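You operate a simulated robot arm through the tools that you are given. There is no shell and no other tool. Be economical: measure what you need, move in short steps, check, and stop when the job is done.

You are at the controls of a simulated two-armed robot. One attempt, no reset.

TASK
Pick up the clear jug from the island bench with one hand, pass it to the other hand and put it on the middle rail table on the hall side. Put the water jug on the top of the sauce table away on the long bench. Put the blue block from the small table on the middle rail table on the wall side. Put the black scoop from the far rail table on the hall side on the near rail table on the hall side and the purple scoop on the side table. Open the left seasoning drawer, fetch the purple plug and stand it in the inside of the left seasoning drawer, then shut the drawer. Any order will do. Set down upright: clear jug, water jug, blue block, purple plug.

Only the result counts: the job must be done as asked and must still hold three seconds after the hand-in. Knocking over, shifting, dropping, spilling or breaking anything else fails it.

THE ROBOT
Two 6-joint arms with two-finger parallel grippers on one trunk, on a base that drives. Base frame: it is fixed to the floor where the robot stands at the start and does not move with it; the origin is under the middle of the robot, x ahead of it, y to its left, z up; the surface under the hand at the start is at about z = 0.88. Units: m, degrees, N and s.
The left shoulder is at the start at [0.06, 0.187, 1.197], the right one opposite. With the tool pointing down near the work surface each hand reaches from about 0.24 to 0.62 m from the robot's upright axis, wherever it stands, measured 20 degrees to its own side. Places, roughly: blue block (6x3x4 cm) [3.9, 5.2, 0.8]; clear jug (15x10x15 cm) [0.5, 0, 0.9]; inside of the left seasoning drawer [-1, 1.5, 0.7]; left seasoning drawer [-0.9, 1.5, 0.7]; long bench [-1.2, 1.3, 0.9]; middle rail table on the hall side [3.5, 3, 0.7]; middle rail table on the wall side [6.2, 3.2, 0.7]; near rail table on the hall side [3.5, 2.1, 0.7]; purple plug (7x7x14 cm) [3.4, 2.1, 0.7]; scoop [3.5, 4, 0.75]; side table [5.9, 0, 0.9]; water jug [4, 0, 1]. Payload 1.57 kg a hand.
Tool frame (each hand has its own): the origin (TCP) lies between the finger pads and is the grasp point; the fingertips stand 0.03 m ahead of it; z points along the fingers, y is the line along which they close. Largest opening 0.11 m; finger width 0.024, thickness 0.012; the body of the gripper, 0.048 by 0.112 m, starts 0.078 m behind the TCP.
Orientation is that of the tool frame in the base frame, as a unit quaternion [x, y, z, w]. With the fingers straight down and closing along the base's y, the tool's x points along the base's -x, its y along +y and its z along -z.

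THE INTERFACE
- The arms move only by the tool nudge_tool. It takes "left_increments", "right_increments" or both (then of equal length, played together; a hand with none holds still); each is a list that holds one entry, the list of rows, each a list of 7 numbers: the turn, a rotation vector about the base's x, y, z in degrees, then the shift along the base's x, y, z in m, then the opening, from 0 (shut) to 1 (fully open). In form: [[[wx, wy, wz, x, y, z, fingers], ...]]. A call has 1 to 10 rows; each row shifts and turns the commanded pose from where the row before left it. Rows are played at 5 a second. More than 0.05 m and 8.6 degrees between two rows, or a gripper value outside its range, and nothing of the call is played. A pose out of reach is approached as far as the arm can. The call stops where the force on the tool passes 40 N (or 10 N more than at its start, if that is more) or the arm is blocked; 0.2 s more then pass. The fingers move at their own pace (about 0.153 m/s each) and stop on an object; they squeeze with about 29 N. The grip force told is the motor's: it shows also when the fingers shut on nothing. Time passes only in rows, and 0.2 s behind the last, so rows that do not move let the fingers close. The reply holds the time, the measured pose of the TCP, the force on the tool along the base axes, the opening and the grip force, in the units named above and with some noise, with the torque about the TCP (base axes, N m) and any sound that the robot's microphone picked up.
- Cameras (640 x 400 px; columns grow to the right, rows downward): "scene" is now at [0.0154, 0.0084, 1.7389]; the picture's right is [0.10, -1.00, 0.00], its down [-0.76, -0.07, -0.65] and it looks along [0.64, 0.06, -0.76] (base axes); focal length 278 px, centre (320, 200). "left" rides on the left gripper at [0.07, -0.016, -0.141] in its tool frame; the picture's right is [0.23, 0.97, 0.00], its down [-0.85, 0.20, -0.48] and it looks along [-0.47, 0.11, 0.88] (tool axes); focal length 222 px, centre (320, 200). "right" rides on the right gripper at [0.07, 0.016, -0.141] in its tool frame; the picture's right is [-0.23, 0.97, 0.00], its down [-0.86, -0.20, -0.48] and it looks along [-0.47, -0.11, 0.88] (tool axes); focal length 222 px, centre (320, 200). There is no depth. A picture from a camera that has moved, and an enlarged one, comes with that camera's place and axes in the base frame and with its lens.
- grab_frame(camera): a new picture of that camera. The clock stands still meanwhile.
- slide_trunk(by): slides the trunk up (or, below 0, down) by that many m; the arms and the scene camera ride with it, the base frame stays. It gives what a move gives, with no picture.
- steer(legs): drives the robot by 1 to 6 legs, each [ahead, left, turn to the left] in m, m and degrees, along the robot's own axes; the way and the turn of a leg run together, so that a leg with both is an arc; at most 1.5 m and 180 degrees a leg. The arms and the cameras ride along, it lands a little off, and it stops where it bumps. It gives what a move gives.
- pan_tilt(pan, tilt): turns the head with the scene camera to pan (to the left, within 86 degrees either way) and tilt (down, from -29 to 69), counted from straight ahead of the robot. It gives what a move gives.
- inspect(camera, box): a new picture of the part [left, top, right, bottom] of that camera's present view, enlarged. The clock stands still meanwhile.
- sign_off(): hands the job in; it is judged then, once.

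Work in short steps. Places have to be worked out from the pictures, the camera data and where the tool is seen: move nearer, look again, correct. Check each grasp and each placing, and mend what went wrong. You have 217 turns and 212 pictures in all, those below and enlarged ones among them. Open the grippers and draw the arms clear of the work before you hand the job in, unless the task says otherwise; then end with one line.

The tools are called after "Call:" as name(argument=value, ...) on one line, values as JSON. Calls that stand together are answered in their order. nudge_tool: Moves the arms, as the interface text tells. Its arguments: {"type":"object","properties":{"left_increments":{"type":"array"},"right_increments":{"type":"array"}},"required":[]} The other tools are called the same way: slide_trunk (by) slides the trunk up or down; steer (legs) drives the base; pan_tilt (pan, tilt) turns the head that bears the scene camera; grab_frame (camera) takes a picture; inspect (camera, box) takes an enlarged picture of a part of a camera's view; sign_off () hands the job in.

At the start:

```text
t: 0.0
left_tool_pos: [0.4134, 0.2187, 1.1672]
left_tool_rot: [0.0, 1.0, -0.001, 0.0]
left_ft_force: [0.9, 0.8, -0.2]
left_wrist_torque: [0.0, -0.02, 0.0]
left_finger_gap: 0.1098
left_finger_force: 0.0
right_tool_pos: [0.5011, -0.1803, 1.1382]
right_tool_rot: [0.0, 1.0, 0.001, -0.001]
right_ft_force: [-0.1, 0.9, 0.6]
right_wrist_torque: [0.01, -0.01, 0.02]
right_finger_gap: 0.11
right_finger_force: 0.0
trunk travel left (down, up): [-0.825, 0.165]
robot x, y, heading: [-0.0005, 0.0021, 0.0]
head pan, tilt: [5.5, 49.8]
```

scene: 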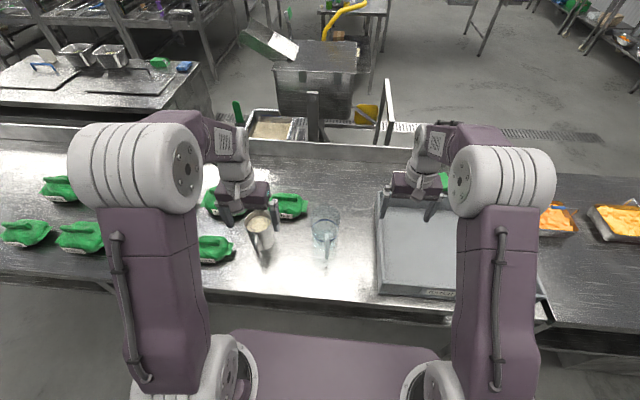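
right: 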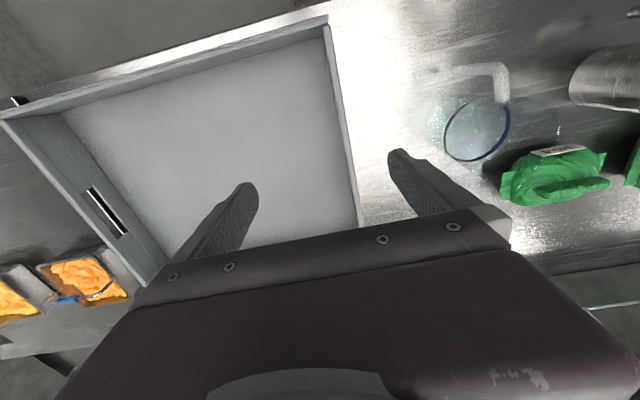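
left: 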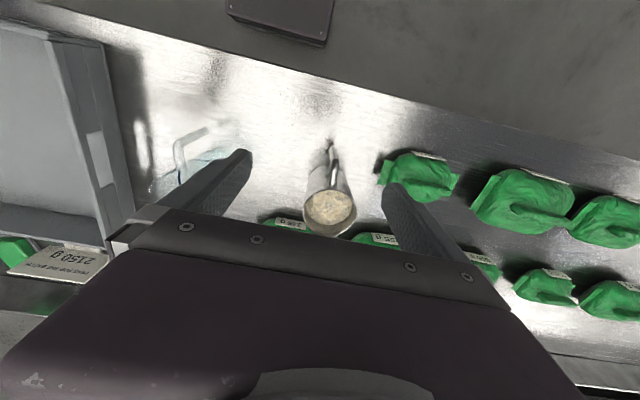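

I'll take a closer look at the clear jug on the bench.

Call:
inspect(camera="scene", box=[220, 170, 420, 295])

Call:
inspect(camera="right", box=[380, 30, 640, 220])

```text
3.20 times, centred on (320, 232) of scene
camera zoom: at [0.0154, 0.0084, 1.7389], right [0.1, -1.0, 0.0], down [-0.76, -0.07, -0.65], along [0.64, 0.06, -0.76], focal length 890 px, centre (320, 96)
```

zoom: 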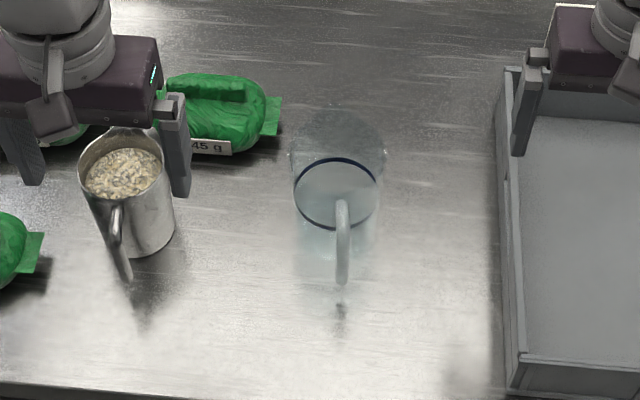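

```text
2.11 times, centred on (510, 125) of right
camera zoom: at [0.4308, -0.1635, 1.2797], right [0.23, 0.97, 0.0], down [0.86, -0.2, 0.48], along [0.47, -0.11, -0.88], focal length 468 px, centre (-80, 358)
```

zoom: 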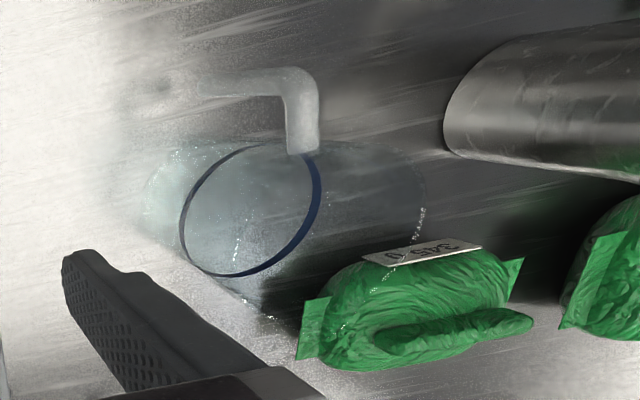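

The jug body appears centred near [0.545, 0.04], with its handle toward the robot at x≈0.465. Before moving I'll look around to map the room.

Call:
pan_tilt(pan=60, tilt=20)

Call:
grab_frame(camera="scene")

Call:
pan_tilt(pan=0, tilt=15)

Call:
grab_frame(camera="scene")

Call:
pan_tilt(pan=-60, tilt=20)

Call:
grab_frame(camera="scene")

```text
t: 1.2
left_tool_pos: [0.414, 0.219, 1.1659]
left_tool_rot: [0.0, 1.0, 0.0, -0.001]
left_ft_force: [-0.2, 0.4, 0.1]
left_wrist_torque: [0.01, 0.04, 0.02]
left_finger_gap: 0.1102
left_finger_force: 0.1
right_tool_pos: [0.5012, -0.181, 1.1387]
right_tool_rot: [0.0, 1.0, 0.0, 0.0]
right_ft_force: [-0.3, 0.0, -0.1]
right_wrist_torque: [0.02, -0.01, 0.02]
right_finger_gap: 0.1097
right_finger_force: 0.0
trunk travel left (down, up): [-0.825, 0.165]
robot x, y, heading: [-0.0, -0.0015, 0.1]
head pan, tilt: [60.0, 20.0]
```

```text
206 pictures are left
camera scene: at [-0.0148, 0.0815, 1.7841], right [0.87, -0.5, 0.0], down [-0.17, -0.3, -0.94], along [0.47, 0.81, -0.34], focal length 278 px, centre (320, 200)
```

scene: 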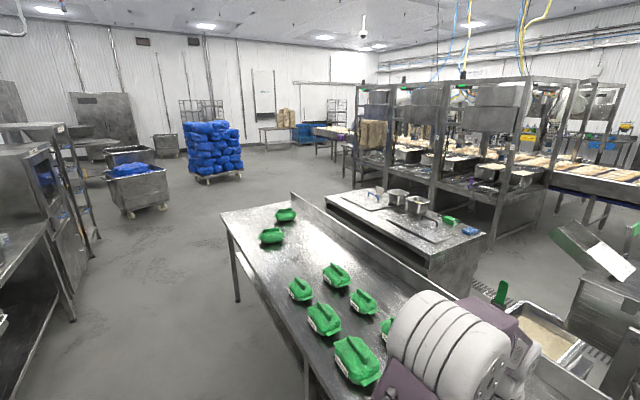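

```text
t: 2.5
left_tool_pos: [0.4134, 0.2181, 1.1658]
left_tool_rot: [0.001, 1.0, 0.001, -0.001]
left_ft_force: [0.1, 0.9, -0.3]
left_wrist_torque: [0.02, -0.01, 0.03]
left_finger_gap: 0.11
left_finger_force: 0.0
right_tool_pos: [0.5014, -0.1805, 1.1387]
right_tool_rot: [0.0, 1.0, 0.0, -0.001]
right_ft_force: [0.5, -0.4, 0.8]
right_wrist_torque: [0.0, 0.01, 0.05]
right_finger_gap: 0.1098
right_finger_force: 0.0
trunk travel left (down, up): [-0.825, 0.165]
robot x, y, heading: [0.0013, 0.0012, 0.1]
head pan, tilt: [0.0, 15.0]
```

```text
205 pictures are left
camera scene: at [0.0319, 0.001, 1.7923], right [0.0, -1.0, 0.0], down [-0.26, 0.0, -0.97], along [0.97, 0.0, -0.26], focal length 278 px, centre (320, 200)
```

scene: 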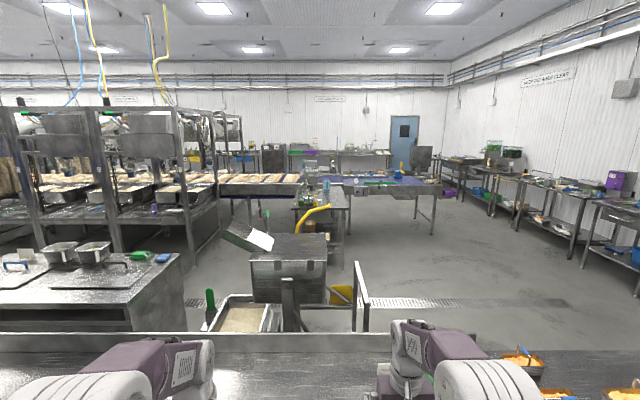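

```text
t: 3.8
left_tool_pos: [0.4132, 0.2172, 1.1662]
left_tool_rot: [-0.001, 1.0, 0.0, -0.001]
left_ft_force: [0.0, 0.0, 0.4]
left_wrist_torque: [0.02, -0.03, -0.05]
left_finger_gap: 0.11
left_finger_force: 0.0
right_tool_pos: [0.5004, -0.1796, 1.1379]
right_tool_rot: [0.0, 1.0, -0.001, 0.001]
right_ft_force: [-1.0, -0.3, -1.1]
right_wrist_torque: [0.03, 0.01, -0.01]
right_finger_gap: 0.1101
right_finger_force: 0.1
trunk travel left (down, up): [-0.825, 0.165]
robot x, y, heading: [0.0005, -0.001, -0.1]
head pan, tilt: [-60.0, 20.0]
```

```text
204 pictures are left
camera scene: at [-0.0148, -0.0797, 1.7842], right [-0.87, -0.5, 0.0], down [-0.17, 0.3, -0.94], along [0.47, -0.81, -0.34], focal length 278 px, centre (320, 200)
```

scene: 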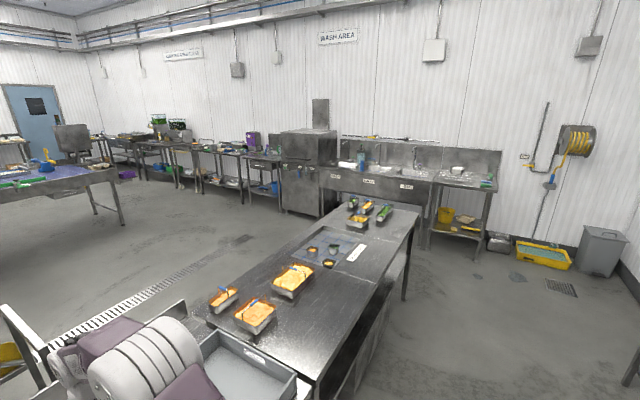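

The map is clear: I'll go around the island's left end later. First I move the right hand above the jug, with the left hand moved aside.

Call:
nudge_tool(right_increments=[[[0, 0, 0, 0.008, 0.044, 0.002, 1], [0, 0, 0, 0.008, 0.044, 0.002, 1], [0, 0, 0, 0.009, 0.044, 0.002, 1], [0, 0, 0, 0.009, 0.044, 0.002, 1], [0, 0, 0, 0.009, 0.044, 0.002, 1]]], left_increments=[[[0, 0, 0, 0, 0.03, 0.01, 1], [0, 0, 0, 0, 0.03, 0.01, 1], [0, 0, 0, 0, 0.03, 0, 1], [0, 0, 0, 0, 0, 0, 1], [0, 0, 0, 0, 0, 0, 1]]])

Call:
grab_frame(camera="right")

Call:
pan_tilt(pan=0, tilt=52)

Call:
inspect(camera="scene", box=[220, 130, 420, 255])

```text
t: 5.0
left_tool_pos: [0.4141, 0.311, 1.1855]
left_tool_rot: [0.001, 1.0, 0.0, 0.0]
left_ft_force: [-0.2, 0.2, 0.9]
left_wrist_torque: [-0.02, -0.01, 0.0]
left_finger_gap: 0.1101
left_finger_force: 0.1
right_tool_pos: [0.5431, 0.0398, 1.1461]
right_tool_rot: [0.001, 1.0, -0.002, -0.004]
right_ft_force: [-0.1, 0.2, 0.1]
right_wrist_torque: [-0.04, -0.01, -0.01]
right_finger_gap: 0.1101
right_finger_force: 0.1
trunk travel left (down, up): [-0.825, 0.165]
robot x, y, heading: [-0.0018, -0.0015, -0.2]
head pan, tilt: [-60.0, 20.0]
```

```text
203 pictures are left
camera right: at [0.4732, 0.0578, 1.2867], right [0.23, 0.97, -0.01], down [0.86, -0.2, 0.47], along [0.46, -0.11, -0.88], focal length 222 px, centre (320, 200)
```

right: 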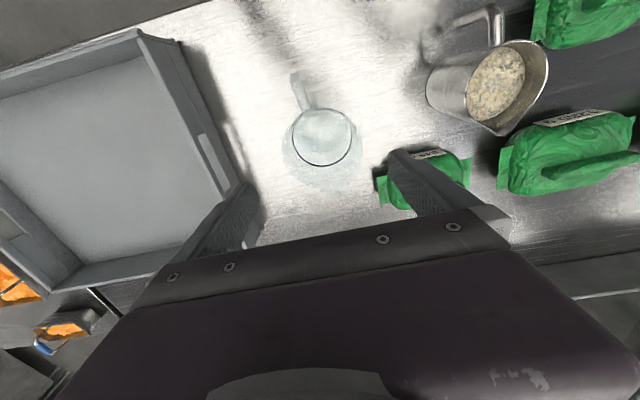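

```text
t: 6.3
left_tool_pos: [0.4133, 0.3101, 1.1868]
left_tool_rot: [0.0, 1.0, -0.001, 0.0]
left_ft_force: [0.2, 0.4, -0.8]
left_wrist_torque: [0.01, 0.0, 0.02]
left_finger_gap: 0.1102
left_finger_force: 0.1
right_tool_pos: [0.542, 0.0389, 1.1462]
right_tool_rot: [0.001, 1.0, -0.001, -0.002]
right_ft_force: [0.2, 0.8, -0.5]
right_wrist_torque: [-0.01, -0.01, -0.02]
right_finger_gap: 0.1101
right_finger_force: 0.1
trunk travel left (down, up): [-0.825, 0.165]
robot x, y, heading: [-0.0026, -0.0027, 0.1]
head pan, tilt: [0.0, 52.0]
```

```text
3.20 times, centred on (320, 192) of scene
camera zoom: at [0.0139, 0.001, 1.7359], right [0.0, -1.0, 0.0], down [-0.79, 0.0, -0.62], along [0.62, 0.0, -0.79], focal length 890 px, centre (320, 224)
```

zoom: 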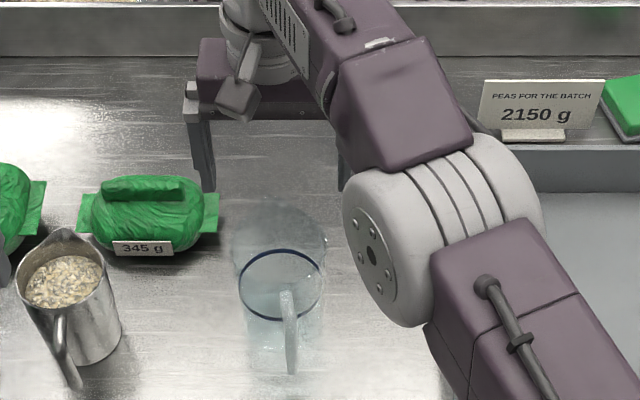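

I'll zoom the wrist camera on the jug to measure it.

Call:
inspect(camera="right", box=[240, 50, 400, 210])

Call:
inspect(camera="scene", box=[280, 180, 340, 255])

```text
2.50 times, centred on (320, 130) of right
camera zoom: at [0.4722, 0.0558, 1.2876], right [0.23, 0.97, 0.0], down [0.86, -0.2, 0.48], along [0.46, -0.11, -0.88], focal length 555 px, centre (320, 375)
```

zoom: 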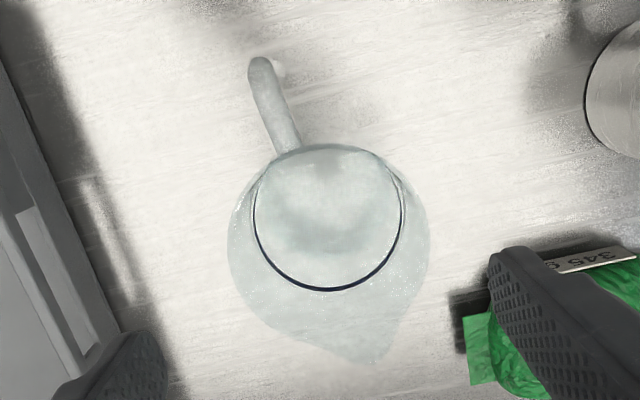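

```text
5.33 times, centred on (310, 218) of scene
camera zoom: at [0.0139, 0.001, 1.7359], right [0.0, -1.0, 0.0], down [-0.79, 0.0, -0.62], along [0.62, 0.0, -0.79], focal length 1483 px, centre (373, 107)
```

zoom: 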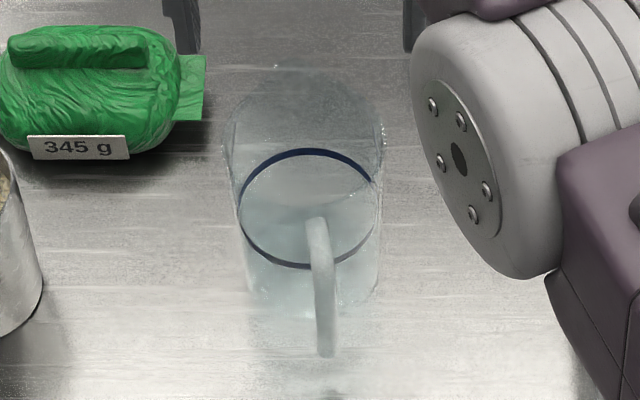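

The rim is about 9–10 cm wide and the jug centre is about (0.547, 0.043), with the handle along -x. I'll descend to just above the rim and check alignment.

Call:
nudge_tool(right_increments=[[[0, 0, 0, 0.002, 0.002, -0.03, 1], [0, 0, 0, 0.002, 0.002, -0.03, 1], [0, 0, 0, 0.0, 0.0, -0.01, 1]]])

Call:
grab_frame(camera="right")

Call:
inspect(camera="scene", box=[260, 150, 370, 255])

```text
t: 7.1
left_tool_pos: [0.4124, 0.31, 1.1867]
left_tool_rot: [0.0, 1.0, 0.0, 0.002]
left_ft_force: [-0.5, 0.7, 0.2]
left_wrist_torque: [-0.01, -0.02, 0.0]
left_finger_gap: 0.1099
left_finger_force: 0.0
right_tool_pos: [0.5492, 0.0427, 1.0786]
right_tool_rot: [0.0, 1.0, 0.0, 0.0]
right_ft_force: [-0.5, 0.0, -0.8]
right_wrist_torque: [-0.04, -0.02, -0.02]
right_finger_gap: 0.1098
right_finger_force: 0.1
trunk travel left (down, up): [-0.825, 0.165]
robot x, y, heading: [0.0018, -0.0041, -0.1]
head pan, tilt: [0.0, 52.0]
```

```text
199 pictures are left
camera right: at [0.4779, 0.0594, 1.2192], right [0.23, 0.97, 0.0], down [0.85, -0.2, 0.48], along [0.47, -0.11, -0.88], focal length 222 px, centre (320, 200)
```

right: 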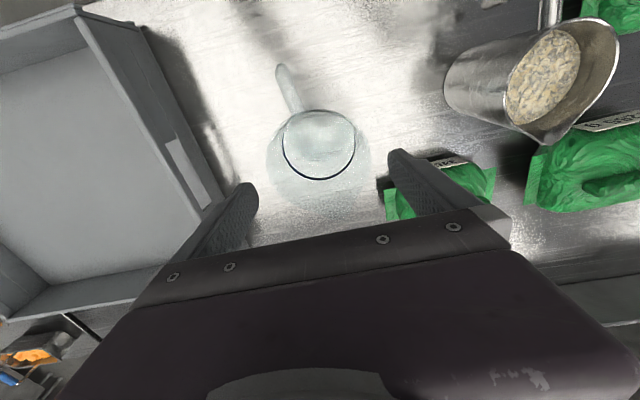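

```text
3.81 times, centred on (315, 202) of scene
camera zoom: at [0.0132, 0.0008, 1.7359], right [0.0, -1.0, 0.0], down [-0.79, 0.0, -0.62], along [0.62, 0.0, -0.79], focal length 1059 px, centre (339, 190)
```

zoom: 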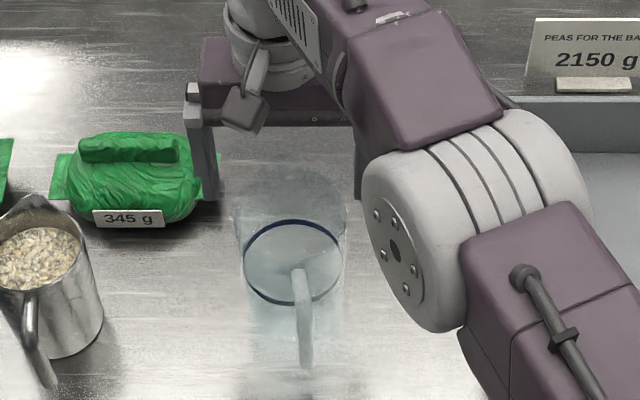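

Aligned within about 1 mm. I descend around the body and then close.

Call:
nudge_tool(right_increments=[[[0, 0, 0, 0, -0.0005, -0.025, 1], [0, 0, 0, 0, 0, -0.025, 1], [0, 0, 0, 0, 0, -0.025, 1], [0, 0, 0, 0, 0, -0.02, 1], [0, 0, 0, 0, 0, 0, 1]]])

Call:
grab_frame(camera="right")

```text
t: 8.3
left_tool_pos: [0.4124, 0.3094, 1.1867]
left_tool_rot: [0.0, 1.0, 0.001, 0.002]
left_ft_force: [0.0, 0.8, 0.8]
left_wrist_torque: [-0.03, 0.01, -0.01]
left_finger_gap: 0.1102
left_finger_force: 0.0
right_tool_pos: [0.5439, 0.0402, 0.9826]
right_tool_rot: [-0.001, 1.0, 0.0, 0.0]
right_ft_force: [0.4, 0.1, -0.5]
right_wrist_torque: [0.0, 0.0, 0.02]
right_finger_gap: 0.1099
right_finger_force: 0.1
right hand out of reach, approached as far as the arm can: row 4
trunk travel left (down, up): [-0.825, 0.165]
robot x, y, heading: [0.0025, 0.0019, -0.0]
head pan, tilt: [0.0, 52.0]
```

```text
197 pictures are left
camera right: at [0.473, 0.0571, 1.1245], right [0.23, 0.97, 0.0], down [0.86, -0.2, 0.48], along [0.47, -0.11, -0.88], focal length 222 px, centre (320, 200)
```

right: 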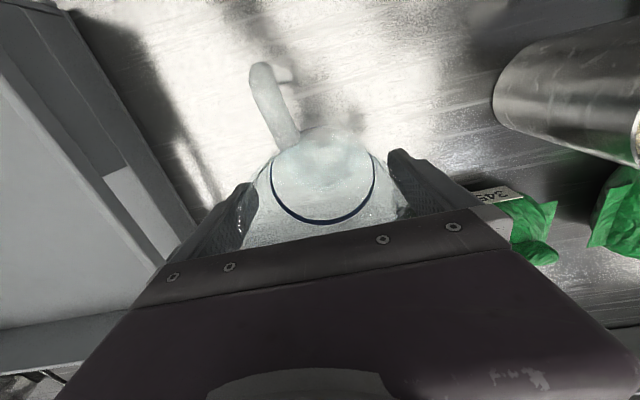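

Fingers straddle the jug. Close, then lift slightly.

Call:
nudge_tool(right_increments=[[[0, 0, 0, 0, 0, 0, 0.6], [0, 0, 0, 0, 0, 0, 0.3], [0, 0, 0, 0, 0, 0, 0], [0, 0, 0, 0, 0, 0, 0], [0, 0, 0, 0, 0, 0.02, 0], [0, 0, 0, 0, 0, 0.03, 0]]])

Call:
grab_frame(camera="right")

```text
t: 9.7
left_tool_pos: [0.4108, 0.3118, 1.187]
left_tool_rot: [0.001, 1.0, 0.0, 0.001]
left_ft_force: [-0.1, -0.2, 0.0]
left_wrist_torque: [-0.01, -0.05, 0.02]
left_finger_gap: 0.1099
left_finger_force: 0.0
right_tool_pos: [0.5461, 0.0408, 1.0342]
right_tool_rot: [0.0, 1.0, -0.001, -0.001]
right_ft_force: [-0.1, -0.4, -0.7]
right_wrist_torque: [0.01, 0.02, 0.0]
right_finger_gap: 0.0878
right_finger_force: 29.1
trunk travel left (down, up): [-0.825, 0.165]
robot x, y, heading: [0.0001, -0.0001, 0.1]
head pan, tilt: [0.0, 52.0]
```

```text
196 pictures are left
camera right: at [0.4756, 0.059, 1.1758], right [0.23, 0.97, 0.0], down [0.86, -0.2, 0.48], along [0.46, -0.11, -0.88], focal length 222 px, centre (320, 200)
```

right: 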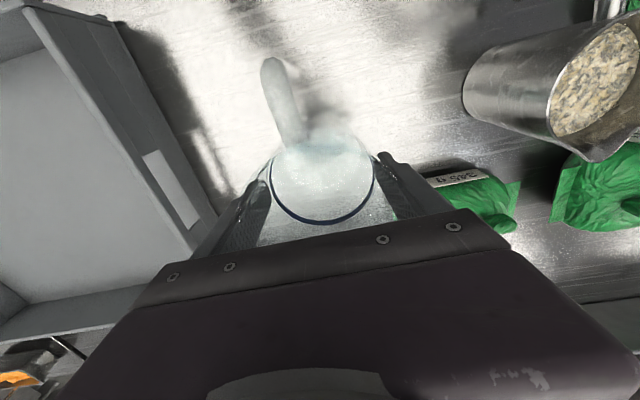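

Jug is held (gap 0.088, light). For the hand-over I turn the jug by -60° so that the handle points to the left hand, raising it. Left hand yaws similarly.

Call:
nudge_tool(right_increments=[[[0, 0, -7.5, -0.005, -0.004, 0.015, 0], [0, 0, -7.5, -0.005, -0.004, 0.015, 0], [0, 0, -7.5, -0.005, -0.004, 0.015, 0], [0, 0, -7.5, -0.005, -0.004, 0.015, 0], [0, 0, -7.5, -0.005, -0.004, 0, 0], [0, 0, -7.5, -0.005, -0.004, 0, 0], [0, 0, -7.5, -0.005, -0.004, 0, 0], [0, 0, -7.5, -0.005, -0.004, 0, 0]]], left_increments=[[[0, 0, -7.5, 0, 0, 0.01, 1], [0, 0, -7.5, 0, 0, 0.01, 1], [0, 0, -7.5, 0, 0, 0.01, 1], [0, 0, -7.5, 0, 0, 0.01, 1], [0, 0, -7.5, 0, 0, 0, 1], [0, 0, -7.5, 0, 0, 0, 1], [0, 0, -7.5, 0, 0, 0, 1], [0, 0, -7.5, 0, 0, 0, 1]]])

Call:
grab_frame(camera="scene")

```text
t: 11.5
left_tool_pos: [0.4133, 0.3086, 1.2272]
left_tool_rot: [0.501, 0.866, 0.0, 0.0]
left_ft_force: [0.1, 0.6, 0.9]
left_wrist_torque: [0.0, 0.01, -0.02]
left_finger_gap: 0.1101
left_finger_force: 0.0
right_tool_pos: [0.5496, 0.0302, 1.0977]
right_tool_rot: [0.501, 0.866, -0.001, -0.001]
right_ft_force: [0.1, 0.6, -1.5]
right_wrist_torque: [0.01, 0.02, 0.01]
right_finger_gap: 0.0874
right_finger_force: 28.7
right hand out of reach, approached as far as the arm can: row 1, 2, 3, 4, 5, 6, 7, 8
trunk travel left (down, up): [-0.825, 0.165]
robot x, y, heading: [0.0, -0.0014, -0.0]
head pan, tilt: [0.0, 52.0]
```

```text
195 pictures are left
camera scene: at [0.0138, 0.0009, 1.7359], right [0.0, -1.0, 0.0], down [-0.79, 0.0, -0.62], along [0.62, 0.0, -0.79], focal length 278 px, centre (320, 200)
```

scene: 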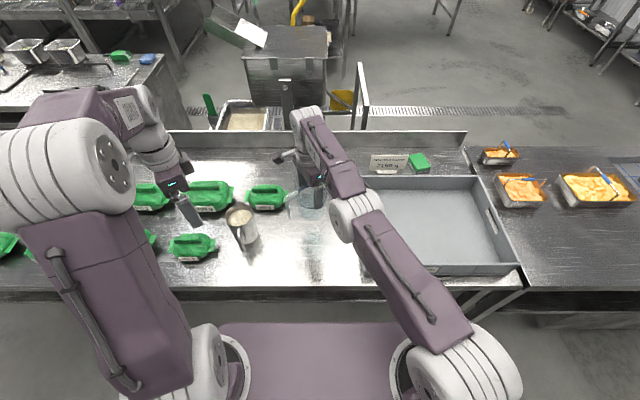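

The right arm is near its reach limit; pull the jug back and see where it goes.

Call:
nudge_tool(right_increments=[[[0, 0, 0, -0.03, -0.01, 0.01, 0], [0, 0, 0, -0.03, -0.01, 0.01, 0], [0, 0, 0, -0.03, -0.01, 0.01, 0]]])

Call:
grab_frame(camera="scene")

Call:
grab_frame(camera="left")

```text
t: 12.3
left_tool_pos: [0.4136, 0.3077, 1.2271]
left_tool_rot: [0.5, 0.866, 0.0, 0.001]
left_ft_force: [-0.4, 0.0, 0.5]
left_wrist_torque: [-0.01, 0.0, -0.01]
left_finger_gap: 0.1101
left_finger_force: 0.0
right_tool_pos: [0.5476, 0.0334, 1.1113]
right_tool_rot: [0.5, 0.866, -0.001, 0.0]
right_ft_force: [-0.8, -0.7, -1.9]
right_wrist_torque: [0.0, -0.03, 0.01]
right_finger_gap: 0.0878
right_finger_force: 29.3
right hand out of reach, approached as far as the arm can: row 1, 2, 3
trunk travel left (down, up): [-0.825, 0.165]
robot x, y, heading: [-0.001, -0.0012, 0.3]
head pan, tilt: [0.0, 52.0]
```

```text
194 pictures are left
camera scene: at [0.0138, 0.0011, 1.7359], right [0.0, -1.0, 0.0], down [-0.79, 0.0, -0.62], along [0.62, 0.0, -0.79], focal length 278 px, centre (320, 200)
```

scene: 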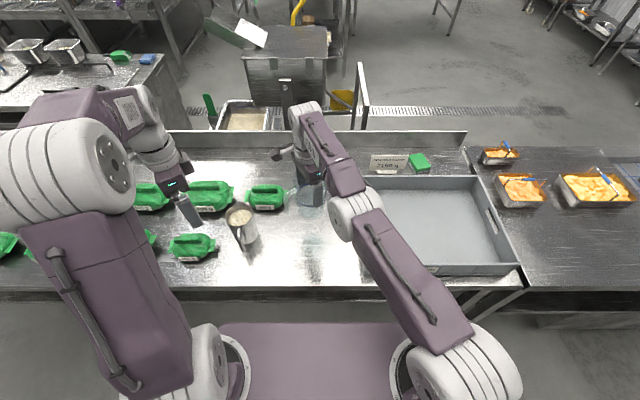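

```text
193 pictures are left
camera left: at [0.3639, 0.3605, 1.3671], right [0.73, 0.68, 0.0], down [0.6, -0.64, 0.48], along [0.33, -0.35, -0.88], focal length 222 px, centre (320, 200)
```

left: 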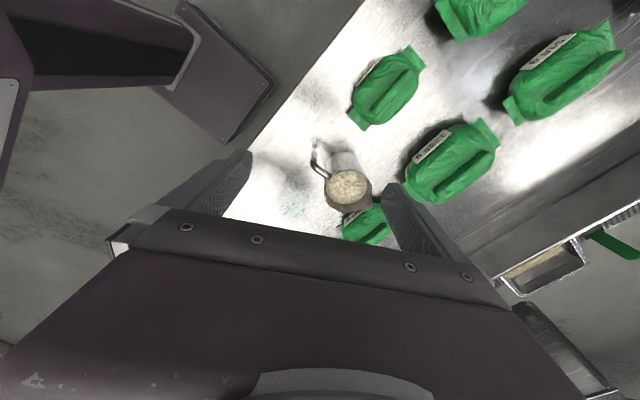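

It looks like the wrist turn limits the right arm. I rotate back 30° and see whether it follows.

Call:
nudge_tool(right_increments=[[[0, 0, 7.5, 0, 0, 0, 0], [0, 0, 7.5, 0, 0, 0, 0], [0, 0, 7.5, 0, 0, 0, 0], [0, 0, 7.5, 0, 0, 0, 0], [0, 0, 0, 0, 0, 0, 0]]])

```text
t: 13.5
left_tool_pos: [0.4143, 0.3079, 1.2268]
left_tool_rot: [0.501, 0.866, 0.0, 0.0]
left_ft_force: [0.5, 0.2, -0.1]
left_wrist_torque: [-0.03, 0.01, 0.0]
left_finger_gap: 0.1102
left_finger_force: 0.0
right_tool_pos: [0.549, 0.0332, 1.1106]
right_tool_rot: [0.258, 0.966, -0.001, 0.001]
right_ft_force: [0.1, 0.3, -0.9]
right_wrist_torque: [0.02, 0.02, 0.02]
right_finger_gap: 0.0878
right_finger_force: 29.3
trunk travel left (down, up): [-0.825, 0.165]
robot x, y, heading: [0.0014, -0.0002, 0.1]
head pan, tilt: [0.0, 52.0]
```

Reach is fine again at -30°. Now pull the jug back.

Call:
nudge_tool(right_increments=[[[0, 0, 0, -0.03, -0.01, 0, 0], [0, 0, 0, -0.03, -0.01, 0, 0], [0, 0, 0, -0.03, -0.01, 0, 0]]])

Call:
grab_frame(camera="scene")

```text
t: 14.3
left_tool_pos: [0.4132, 0.3082, 1.2274]
left_tool_rot: [0.5, 0.866, 0.0, 0.001]
left_ft_force: [0.4, -0.5, -0.1]
left_wrist_torque: [-0.01, -0.02, -0.01]
left_finger_gap: 0.1101
left_finger_force: 0.1
right_tool_pos: [0.5458, 0.034, 1.1119]
right_tool_rot: [0.258, 0.966, 0.0, 0.0]
right_ft_force: [-0.2, 0.2, -1.5]
right_wrist_torque: [-0.03, -0.01, 0.01]
right_finger_gap: 0.0877
right_finger_force: 29.3
right hand out of reach, approached as far as the arm can: row 1, 2, 3
trunk travel left (down, up): [-0.825, 0.165]
robot x, y, heading: [0.0013, -0.0007, -0.3]
head pan, tilt: [0.0, 52.0]
```

```text
192 pictures are left
camera scene: at [0.0138, 0.001, 1.7359], right [0.0, -1.0, 0.0], down [-0.79, 0.0, -0.62], along [0.62, 0.0, -0.79], focal length 278 px, centre (320, 200)
```

scene: 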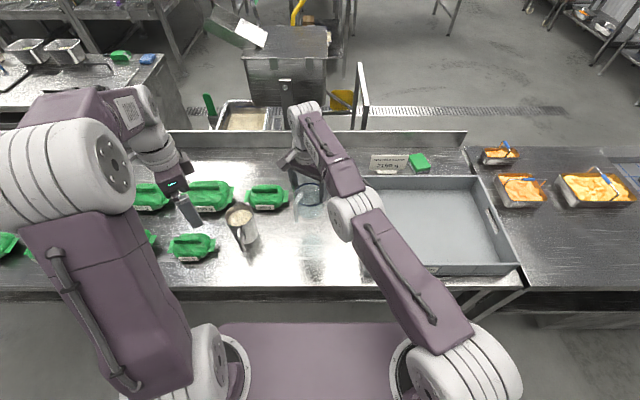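

It seems the shoulder's inward swing is the limit (about 25°). I move to the right first, then back.

Call:
nudge_tool(right_increments=[[[0, 0, 0, 0, -0.03, 0, 0], [0, 0, 0, -0.01, -0.03, 0, 0], [0, 0, 0, -0.02, -0.01, 0, 0], [0, 0, 0, -0.02, 0, 0, 0]]])

```text
t: 15.3
left_tool_pos: [0.4134, 0.3087, 1.227]
left_tool_rot: [0.5, 0.866, 0.0, 0.0]
left_ft_force: [-0.3, -0.3, 0.5]
left_wrist_torque: [0.04, 0.02, 0.04]
left_finger_gap: 0.11
left_finger_force: 0.1
right_tool_pos: [0.5645, -0.0112, 1.1213]
right_tool_rot: [0.259, 0.966, 0.0, -0.001]
right_ft_force: [0.1, 1.1, 0.1]
right_wrist_torque: [0.03, 0.01, -0.01]
right_finger_gap: 0.0877
right_finger_force: 28.7
right hand out of reach, approached as far as the arm can: row 1, 2, 3, 4
trunk travel left (down, up): [-0.825, 0.165]
robot x, y, heading: [0.0021, 0.0009, -0.1]
head pan, tilt: [0.0, 52.0]
```

Unclear limit; I undo the remaining yaw and move back toward the right.

Call:
nudge_tool(right_increments=[[[0, 0, 7.5, 0, 0, 0, 0], [0, 0, 7.5, 0, 0, 0, 0], [0, 0, 7.5, 0, 0, 0, 0], [0, 0, 7.5, 0, 0, 0, 0]]])

Call:
nudge_tool(right_increments=[[[0, 0, 0, -0.02, -0.03, 0, 0], [0, 0, 0, -0.02, -0.03, 0, 0]]])

Call:
grab_frame(camera="scene")

```text
t: 16.3
left_tool_pos: [0.4142, 0.308, 1.2271]
left_tool_rot: [0.5, 0.866, -0.001, 0.001]
left_ft_force: [0.0, 0.4, -0.5]
left_wrist_torque: [0.03, 0.0, -0.02]
left_finger_gap: 0.1101
left_finger_force: 0.0
right_tool_pos: [0.5646, -0.0113, 1.121]
right_tool_rot: [0.0, 1.0, 0.0, 0.0]
right_ft_force: [-0.9, 0.2, -0.3]
right_wrist_torque: [0.0, -0.01, 0.01]
right_finger_gap: 0.0874
right_finger_force: 28.7
trunk travel left (down, up): [-0.825, 0.165]
robot x, y, heading: [-0.0032, -0.0017, 0.1]
head pan, tilt: [0.0, 52.0]
```

```text
t: 16.9
left_tool_pos: [0.4131, 0.3077, 1.2266]
left_tool_rot: [0.5, 0.866, 0.0, 0.001]
left_ft_force: [0.5, -0.8, 0.4]
left_wrist_torque: [0.0, 0.01, -0.04]
left_finger_gap: 0.1098
left_finger_force: 0.1
right_tool_pos: [0.5726, -0.043, 1.1324]
right_tool_rot: [0.0, 1.0, 0.0, -0.001]
right_ft_force: [-0.2, 0.6, -1.7]
right_wrist_torque: [0.03, -0.04, -0.02]
right_finger_gap: 0.0875
right_finger_force: 29.0
right hand out of reach, approached as far as the arm can: row 1, 2
trunk travel left (down, up): [-0.825, 0.165]
robot x, y, heading: [0.003, 0.0027, -0.1]
head pan, tilt: [0.0, 52.0]
```

```text
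191 pictures are left
camera scene: at [0.0137, 0.0002, 1.7359], right [0.0, -1.0, 0.0], down [-0.79, 0.0, -0.62], along [0.62, 0.0, -0.79], focal length 278 px, centre (320, 200)
```

scene: 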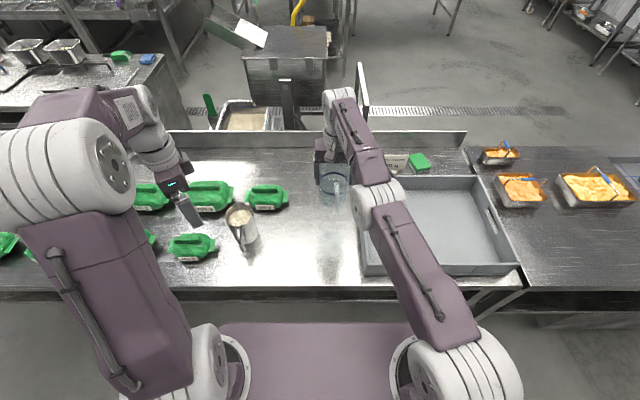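

The wrist sits on a sphere around the shoulder, so the arm is straight (singular). I'll try a slanted back-and-down move to break out of it.

Call:
nudge_tool(right_increments=[[[0, 0, 0, -0.01, 0, -0.025, 0], [0, 0, 0, -0.02, 0, -0.02, 0], [0, 0, 0, -0.03, 0, 0.01, 0]]])

```text
t: 17.7
left_tool_pos: [0.4134, 0.3088, 1.2272]
left_tool_rot: [0.501, 0.866, 0.0, 0.0]
left_ft_force: [-0.4, 0.8, -1.0]
left_wrist_torque: [-0.03, -0.04, 0.04]
left_finger_gap: 0.1102
left_finger_force: 0.1
right_tool_pos: [0.5711, -0.0288, 1.099]
right_tool_rot: [0.0, 1.0, -0.001, 0.0]
right_ft_force: [-0.1, -0.9, -0.5]
right_wrist_torque: [0.0, -0.03, 0.0]
right_finger_gap: 0.0873
right_finger_force: 29.1
right hand out of reach, approached as far as the arm can: row 1, 2, 3
trunk travel left (down, up): [-0.825, 0.165]
robot x, y, heading: [0.0005, -0.0002, 0.0]
head pan, tilt: [0.0, 52.0]
```

Still on the sphere. I try an upward and backward slant instead.

Call:
nudge_tool(right_increments=[[[0, 0, 0, -0.005, 0, 0.03, 0], [0, 0, 0, -0.02, 0, 0.03, 0], [0, 0, 0, -0.03, 0, 0.01, 0]]])

Call:
inspect(camera="scene", box=[260, 60, 560, 400])

```text
t: 18.5
left_tool_pos: [0.4133, 0.3081, 1.2261]
left_tool_rot: [0.5, 0.866, 0.0, 0.0]
left_ft_force: [0.4, -0.1, -0.5]
left_wrist_torque: [0.02, -0.01, -0.02]
left_finger_gap: 0.11
left_finger_force: 0.0
right_tool_pos: [0.5581, -0.02, 1.172]
right_tool_rot: [0.0, 1.0, -0.001, -0.001]
right_ft_force: [-0.5, -0.1, -0.7]
right_wrist_torque: [0.02, -0.03, -0.01]
right_finger_gap: 0.0874
right_finger_force: 29.3
right hand out of reach, approached as far as the arm can: row 2, 3
trunk travel left (down, up): [-0.825, 0.165]
robot x, y, heading: [0.0034, -0.0, -0.2]
head pan, tilt: [0.0, 52.0]
```

```text
1.18 times, centred on (410, 230) of scene
camera zoom: at [0.0141, 0.001, 1.7359], right [0.0, -1.0, 0.0], down [-0.79, 0.0, -0.62], along [0.62, 0.0, -0.79], focal length 327 px, centre (214, 165)
```

zoom: 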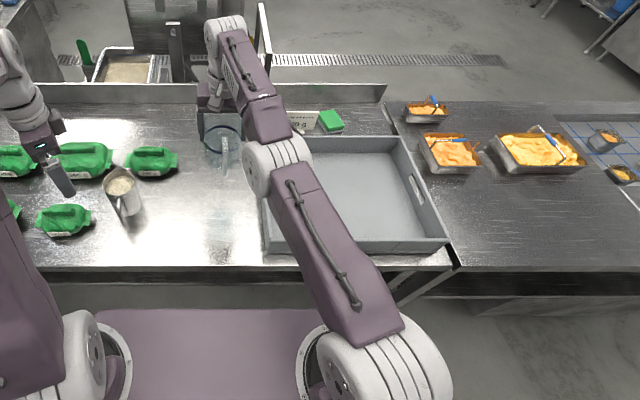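

Still near full stretch. A purely vertical descent takes the wrist inside the reach sphere, forcing the elbow to bend; do that with small steps.

Call:
nudge_tool(right_increments=[[[0, 0, 0, 0, 0, -0.02, 0], [0, 0, 0, 0, 0, -0.02, 0], [0, 0, 0, 0, 0, -0.02, 0], [0, 0, 0, 0, 0, -0.02, 0], [0, 0, 0, 0, 0, -0.02, 0]]])

```text
t: 19.7
left_tool_pos: [0.4139, 0.3096, 1.227]
left_tool_rot: [0.5, 0.866, -0.001, 0.0]
left_ft_force: [-0.7, -0.2, -0.7]
left_wrist_torque: [0.01, 0.04, -0.03]
left_finger_gap: 0.1099
left_finger_force: 0.1
right_tool_pos: [0.5706, -0.0166, 1.0722]
right_tool_rot: [0.0, 1.0, 0.0, -0.002]
right_ft_force: [0.4, -0.1, -2.2]
right_wrist_torque: [-0.03, 0.01, 0.0]
right_finger_gap: 0.0873
right_finger_force: 29.3
right hand out of reach, approached as far as the arm can: row 1, 2, 4
trunk travel left (down, up): [-0.825, 0.165]
robot x, y, heading: [-0.0011, -0.0015, -0.0]
head pan, tilt: [0.0, 52.0]
```

Hypothesis: the elbow is exactly straight. I raise the trunk for room, then lower the hand along the inside of the reach sphere so the elbow has to bend the right way.

Call:
slide_trunk(by=0.16)

Call:
nudge_tool(right_increments=[[[0, 0, 0, -0.003, 0, -0.03, 0], [0, 0, 0, -0.004, 0, -0.03, 0], [0, 0, 0, -0.007, 0, -0.03, 0], [0, 0, 0, -0.009, 0, -0.03, 0], [0, 0, 0, -0.012, 0, -0.03, 0], [0, 0, 0, -0.015, 0, -0.02, 0], [0, 0, 0, -0.02, 0, 0, 0], [0, 0, 0, -0.02, 0, 0, 0]]])

Call:
grab_frame(camera="scene")

```text
t: 21.6
left_tool_pos: [0.4135, 0.308, 1.3866]
left_tool_rot: [0.5, 0.866, 0.0, 0.001]
left_ft_force: [-0.3, -0.9, 0.7]
left_wrist_torque: [0.02, 0.0, 0.0]
left_finger_gap: 0.1098
left_finger_force: 0.0
right_tool_pos: [0.5702, -0.0159, 1.2327]
right_tool_rot: [0.001, 1.0, -0.001, 0.0]
right_ft_force: [0.1, 0.2, -1.1]
right_wrist_torque: [0.01, 0.03, -0.02]
right_finger_gap: 0.0875
right_finger_force: 28.7
trunk travel left (down, up): [-0.985, 0.005]
robot x, y, heading: [-0.0002, -0.002, 0.0]
head pan, tilt: [0.0, 52.0]
```

```text
t: 23.4
left_tool_pos: [0.414, 0.3091, 1.3866]
left_tool_rot: [0.5, 0.866, 0.0, 0.001]
left_ft_force: [-0.9, 0.0, 0.7]
left_wrist_torque: [0.01, 0.04, 0.01]
left_finger_gap: 0.1099
left_finger_force: 0.0
right_tool_pos: [0.533, 0.0051, 1.0481]
right_tool_rot: [-0.001, 1.0, -0.001, -0.001]
right_ft_force: [0.0, -0.4, 0.1]
right_wrist_torque: [0.04, -0.01, -0.01]
right_finger_gap: 0.0868
right_finger_force: 28.9
right hand out of reach, approached as far as the arm can: row 2, 3, 4, 5, 6, 7, 8
trunk travel left (down, up): [-0.985, 0.005]
robot x, y, heading: [-0.0008, -0.0021, 0.2]
head pan, tilt: [0.0, 52.0]
```

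```text
189 pictures are left
camera scene: at [0.0138, 0.0013, 1.8959], right [0.0, -1.0, 0.0], down [-0.79, 0.0, -0.62], along [0.62, 0.0, -0.79], focal length 278 px, centre (320, 200)
```

scene: 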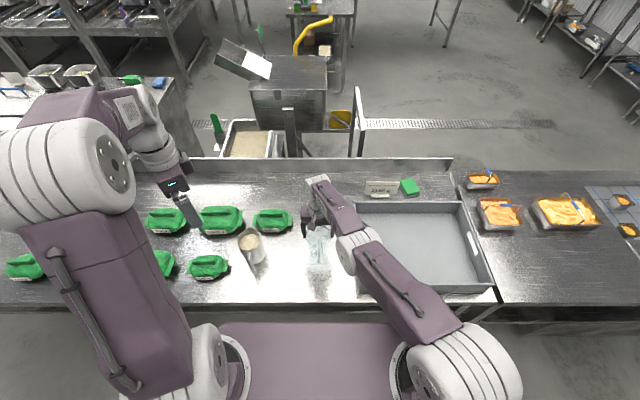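

The straight elbow is only excited by tool pitch in this solver. I pitch the tool tip slightly toward the robot about the wrist (empty jug, well above bench) and then pull inward.

Call:
nudge_tool(right_increments=[[[-3, 7.4, 0, -0.021, -0.008, 0.005, 0], [-3, 7.4, 0, -0.021, -0.008, 0.008, 0], [-3, 7.4, 0, -0.025, -0.01, 0.01, 0], [0, 0, 0, -0.02, -0.008, 0.005, 0], [0, 0, 0, -0.02, -0.008, 0.005, 0], [0, 0, 0, -0.02, -0.008, 0.005, 0]]])

Call:
grab_frame(camera="scene")

```text
t: 24.8
left_tool_pos: [0.4124, 0.307, 1.3878]
left_tool_rot: [0.5, 0.866, 0.0, 0.001]
left_ft_force: [-0.1, -0.6, 0.1]
left_wrist_torque: [-0.01, -0.01, 0.0]
left_finger_gap: 0.11
left_finger_force: 0.0
right_tool_pos: [0.3908, -0.0523, 1.0897]
right_tool_rot: [0.0, 0.978, -0.078, -0.191]
right_ft_force: [0.0, 0.5, -1.0]
right_wrist_torque: [0.04, 0.01, 0.01]
right_finger_gap: 0.0873
right_finger_force: 29.0
right hand out of reach, approached as far as the arm can: row 1, 2
trunk travel left (down, up): [-0.985, 0.005]
robot x, y, heading: [0.0004, 0.0009, -0.1]
head pan, tilt: [0.0, 52.0]
```

```text
188 pictures are left
camera scene: at [0.0128, 0.0006, 1.8959], right [0.0, -1.0, 0.0], down [-0.79, 0.0, -0.62], along [0.62, 0.0, -0.79], focal length 278 px, centre (320, 200)
```

scene: 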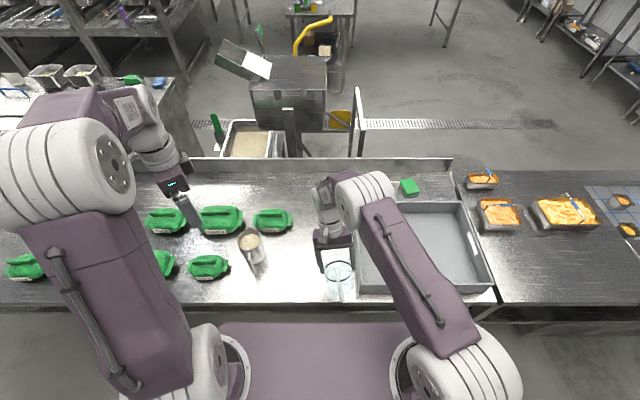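

The arm is free again. Lesson: keep the wrist under ~0.53 m from the shoulder. I straighten the jug, raise it, then yaw it -60° for the hand-over.

Call:
nudge_tool(right_increments=[[[3, -7.4, 0, 0.01, 0, 0.02, 0], [3, -7.4, 0, 0.01, 0, 0.02, 0], [3, -7.4, 0, 0.01, 0, 0.02, 0], [0, 0, -7.5, 0.01, 0, 0.02, 0], [0, 0, -7.5, 0.01, 0, 0.02, 0], [0, 0, -7.5, 0, 0, 0.01, 0], [0, 0, -7.5, 0, 0, 0, 0], [0, 0, -7.5, 0, 0, 0, 0], [0, 0, -7.5, 0, 0, 0, 0]]])

Call:
grab_frame(camera="scene")

```text
t: 26.8
left_tool_pos: [0.4138, 0.3097, 1.3867]
left_tool_rot: [0.5, 0.866, 0.0, 0.001]
left_ft_force: [0.4, 0.0, -0.1]
left_wrist_torque: [0.03, -0.03, 0.01]
left_finger_gap: 0.11
left_finger_force: 0.0
right_tool_pos: [0.4398, -0.0519, 1.1995]
right_tool_rot: [0.383, 0.924, 0.0, -0.001]
right_ft_force: [0.5, -0.8, -1.4]
right_wrist_torque: [-0.02, 0.01, -0.02]
right_finger_gap: 0.0869
right_finger_force: 28.8
trunk travel left (down, up): [-0.985, 0.005]
robot x, y, heading: [-0.0003, 0.0026, -0.2]
head pan, tilt: [0.0, 52.0]
```

```text
187 pictures are left
camera scene: at [0.0135, 0.001, 1.8959], right [0.0, -1.0, 0.0], down [-0.79, 0.0, -0.62], along [0.62, 0.0, -0.79], focal length 278 px, centre (320, 200)
```

scene: 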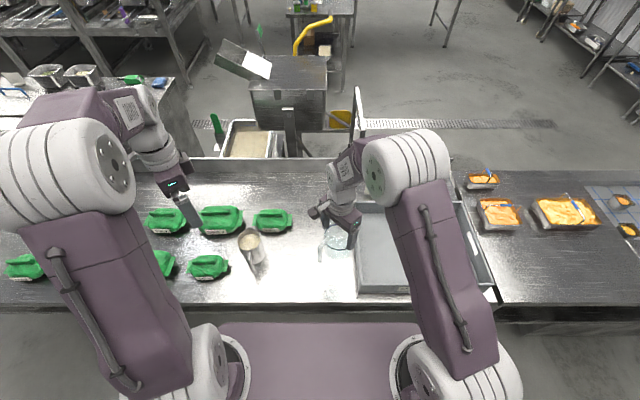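

Now I bring the jug further out and to -75°, while the left hand yaws to -75° and pitches 45° forward-down, staying clear.

Call:
nudge_tool(right_increments=[[[0, 0, -7.5, 0.015, 0, 0, 0], [0, 0, -7.5, 0.015, 0, 0, 0], [0, 0, -7.5, 0.015, 0, 0, 0], [0, 0, -7.5, 0.015, 0, 0, 0], [0, 0, 0, 0, 0, 0, 0], [0, 0, 0, 0, 0, 0, 0], [0, 0, 0, 0, 0, 0, 0], [0, 0, 0, 0, 0, 0, 0]]], left_increments=[[[0, 0, -7.5, 0.0045, -0.01, -0.005, 1], [0, 0, -7.5, 0.0045, -0.01, -0.005, 1], [-7.3, -1.95, 0, 0.0045, -0.01, -0.005, 1], [-7.3, -1.95, 0, 0.0045, -0.01, -0.005, 1], [-7.3, -1.95, 0, 0.0045, -0.01, -0.005, 1], [-7.3, -1.95, 0, 0.0045, -0.01, -0.005, 1], [-7.3, -1.95, 0, 0.0045, -0.01, -0.005, 1], [-7.3, -1.95, 0, 0.0045, -0.01, -0.005, 1]]])

Call:
grab_frame(camera="scene")

Call:
grab_frame(camera="left")

```text
t: 28.6
left_tool_pos: [0.4504, 0.2308, 1.3467]
left_tool_rot: [0.56, 0.733, -0.235, 0.307]
left_ft_force: [-0.6, 0.3, -0.2]
left_wrist_torque: [-0.02, 0.01, -0.01]
left_finger_gap: 0.1101
left_finger_force: 0.0
right_tool_pos: [0.4993, -0.0518, 1.2011]
right_tool_rot: [0.609, 0.794, 0.0, -0.001]
right_ft_force: [0.5, -0.1, -0.9]
right_wrist_torque: [0.0, 0.02, -0.01]
right_finger_gap: 0.0867
right_finger_force: 29.0
trunk travel left (down, up): [-0.985, 0.005]
robot x, y, heading: [0.0008, 0.0009, 0.3]
head pan, tilt: [0.0, 52.0]
```

```text
186 pictures are left
camera scene: at [0.0149, 0.0019, 1.8959], right [0.0, -1.0, 0.0], down [-0.79, 0.0, -0.61], along [0.61, 0.0, -0.79], focal length 278 px, centre (320, 200)
```

scene: 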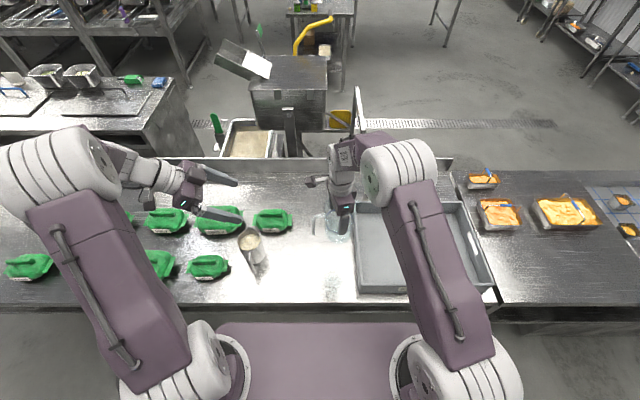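

```text
185 pictures are left
camera left: at [0.3949, 0.3695, 1.3951], right [0.9, 0.41, -0.16], down [0.26, -0.2, 0.95], along [0.35, -0.89, -0.28], focal length 222 px, centre (320, 200)
```

left: 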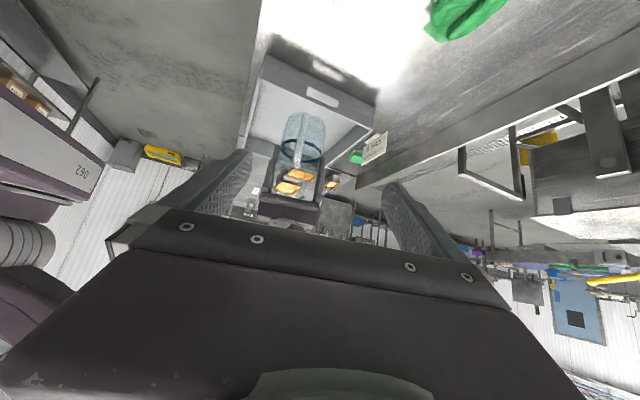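

The left camera sees the handle facing it. I zoom both cameras to triangulate the handle.

Call:
inspect(camera="left", box=[260, 90, 360, 190])

Call:
inspect(camera="scene", box=[290, 160, 370, 250])

```text
4.00 times, centred on (310, 140) of left
camera zoom: at [0.3949, 0.3695, 1.3951], right [0.9, 0.41, -0.16], down [0.26, -0.2, 0.95], along [0.35, -0.89, -0.28], focal length 888 px, centre (360, 440)
```

zoom: 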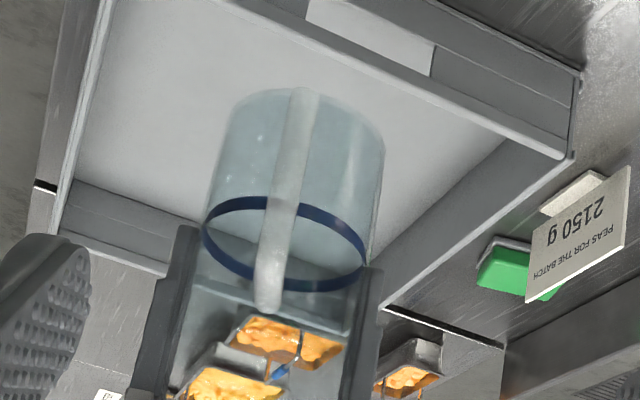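

```text
4.44 times, centred on (330, 205) of scene
camera zoom: at [0.0149, 0.0019, 1.8959], right [0.0, -1.0, 0.0], down [-0.79, 0.0, -0.61], along [0.61, 0.0, -0.79], focal length 1236 px, centre (276, 178)
```

zoom: 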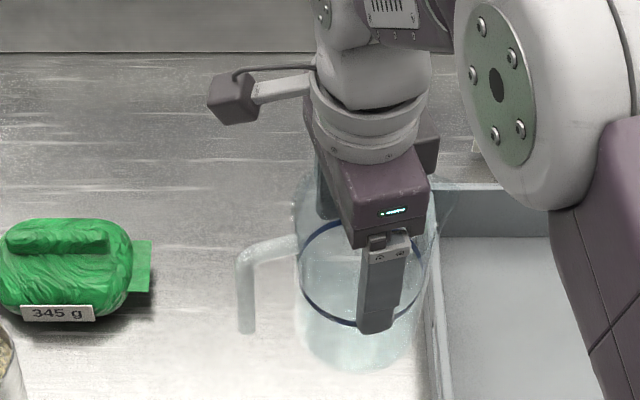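

Handle bar located at about (0.476, 0.025), z 1.116–1.215. I move the left hand to a pre-grasp 10 cm back along its approach line.

Call:
nudge_tool(left_increments=[[[0, 0, 0, 0.0015, -0.033, -0.024, 1], [0, 0, 0, 0.0015, -0.033, -0.024, 1], [0, 0, 0, 0.0015, -0.033, -0.024, 1], [0, 0, 0, 0.0015, -0.033, -0.024, 0.7]]])

Call:
grab_frame(camera="left")

Call:
inspect(camera="scene", box=[260, 150, 370, 250])

```text
t: 29.6
left_tool_pos: [0.4539, 0.0958, 1.252]
left_tool_rot: [0.562, 0.733, -0.233, 0.305]
left_ft_force: [-0.2, 0.8, -0.1]
left_wrist_torque: [0.0, 0.0, -0.02]
left_finger_gap: 0.0768
left_finger_force: 0.0
right_tool_pos: [0.4992, -0.0554, 1.2008]
right_tool_rot: [0.609, 0.793, 0.001, -0.001]
right_ft_force: [0.5, -0.4, -1.0]
right_wrist_torque: [0.01, 0.0, 0.02]
right_finger_gap: 0.0866
right_finger_force: 29.6
trunk travel left (down, up): [-0.985, 0.005]
robot x, y, heading: [-0.0009, -0.0034, -0.1]
head pan, tilt: [0.0, 52.0]
```

```text
182 pictures are left
camera left: at [0.399, 0.2357, 1.3005], right [0.9, 0.41, -0.16], down [0.26, -0.2, 0.94], along [0.35, -0.89, -0.29], focal length 222 px, centre (320, 200)
```

left: 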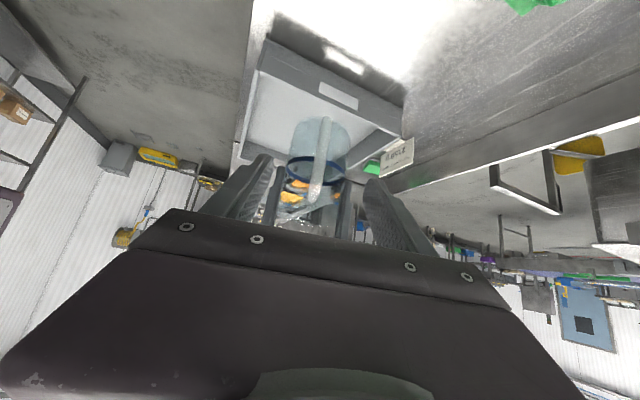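

```text
4.00 times, centred on (315, 200) of scene
camera zoom: at [0.0142, -0.0008, 1.8959], right [0.0, -1.0, 0.0], down [-0.79, 0.0, -0.62], along [0.62, 0.0, -0.79], focal length 1112 px, centre (340, 200)
```

zoom: 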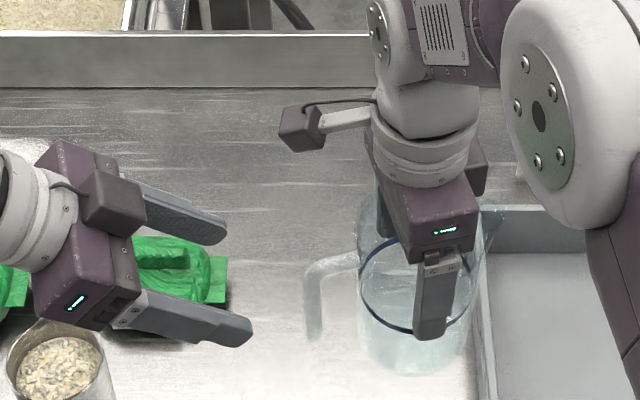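

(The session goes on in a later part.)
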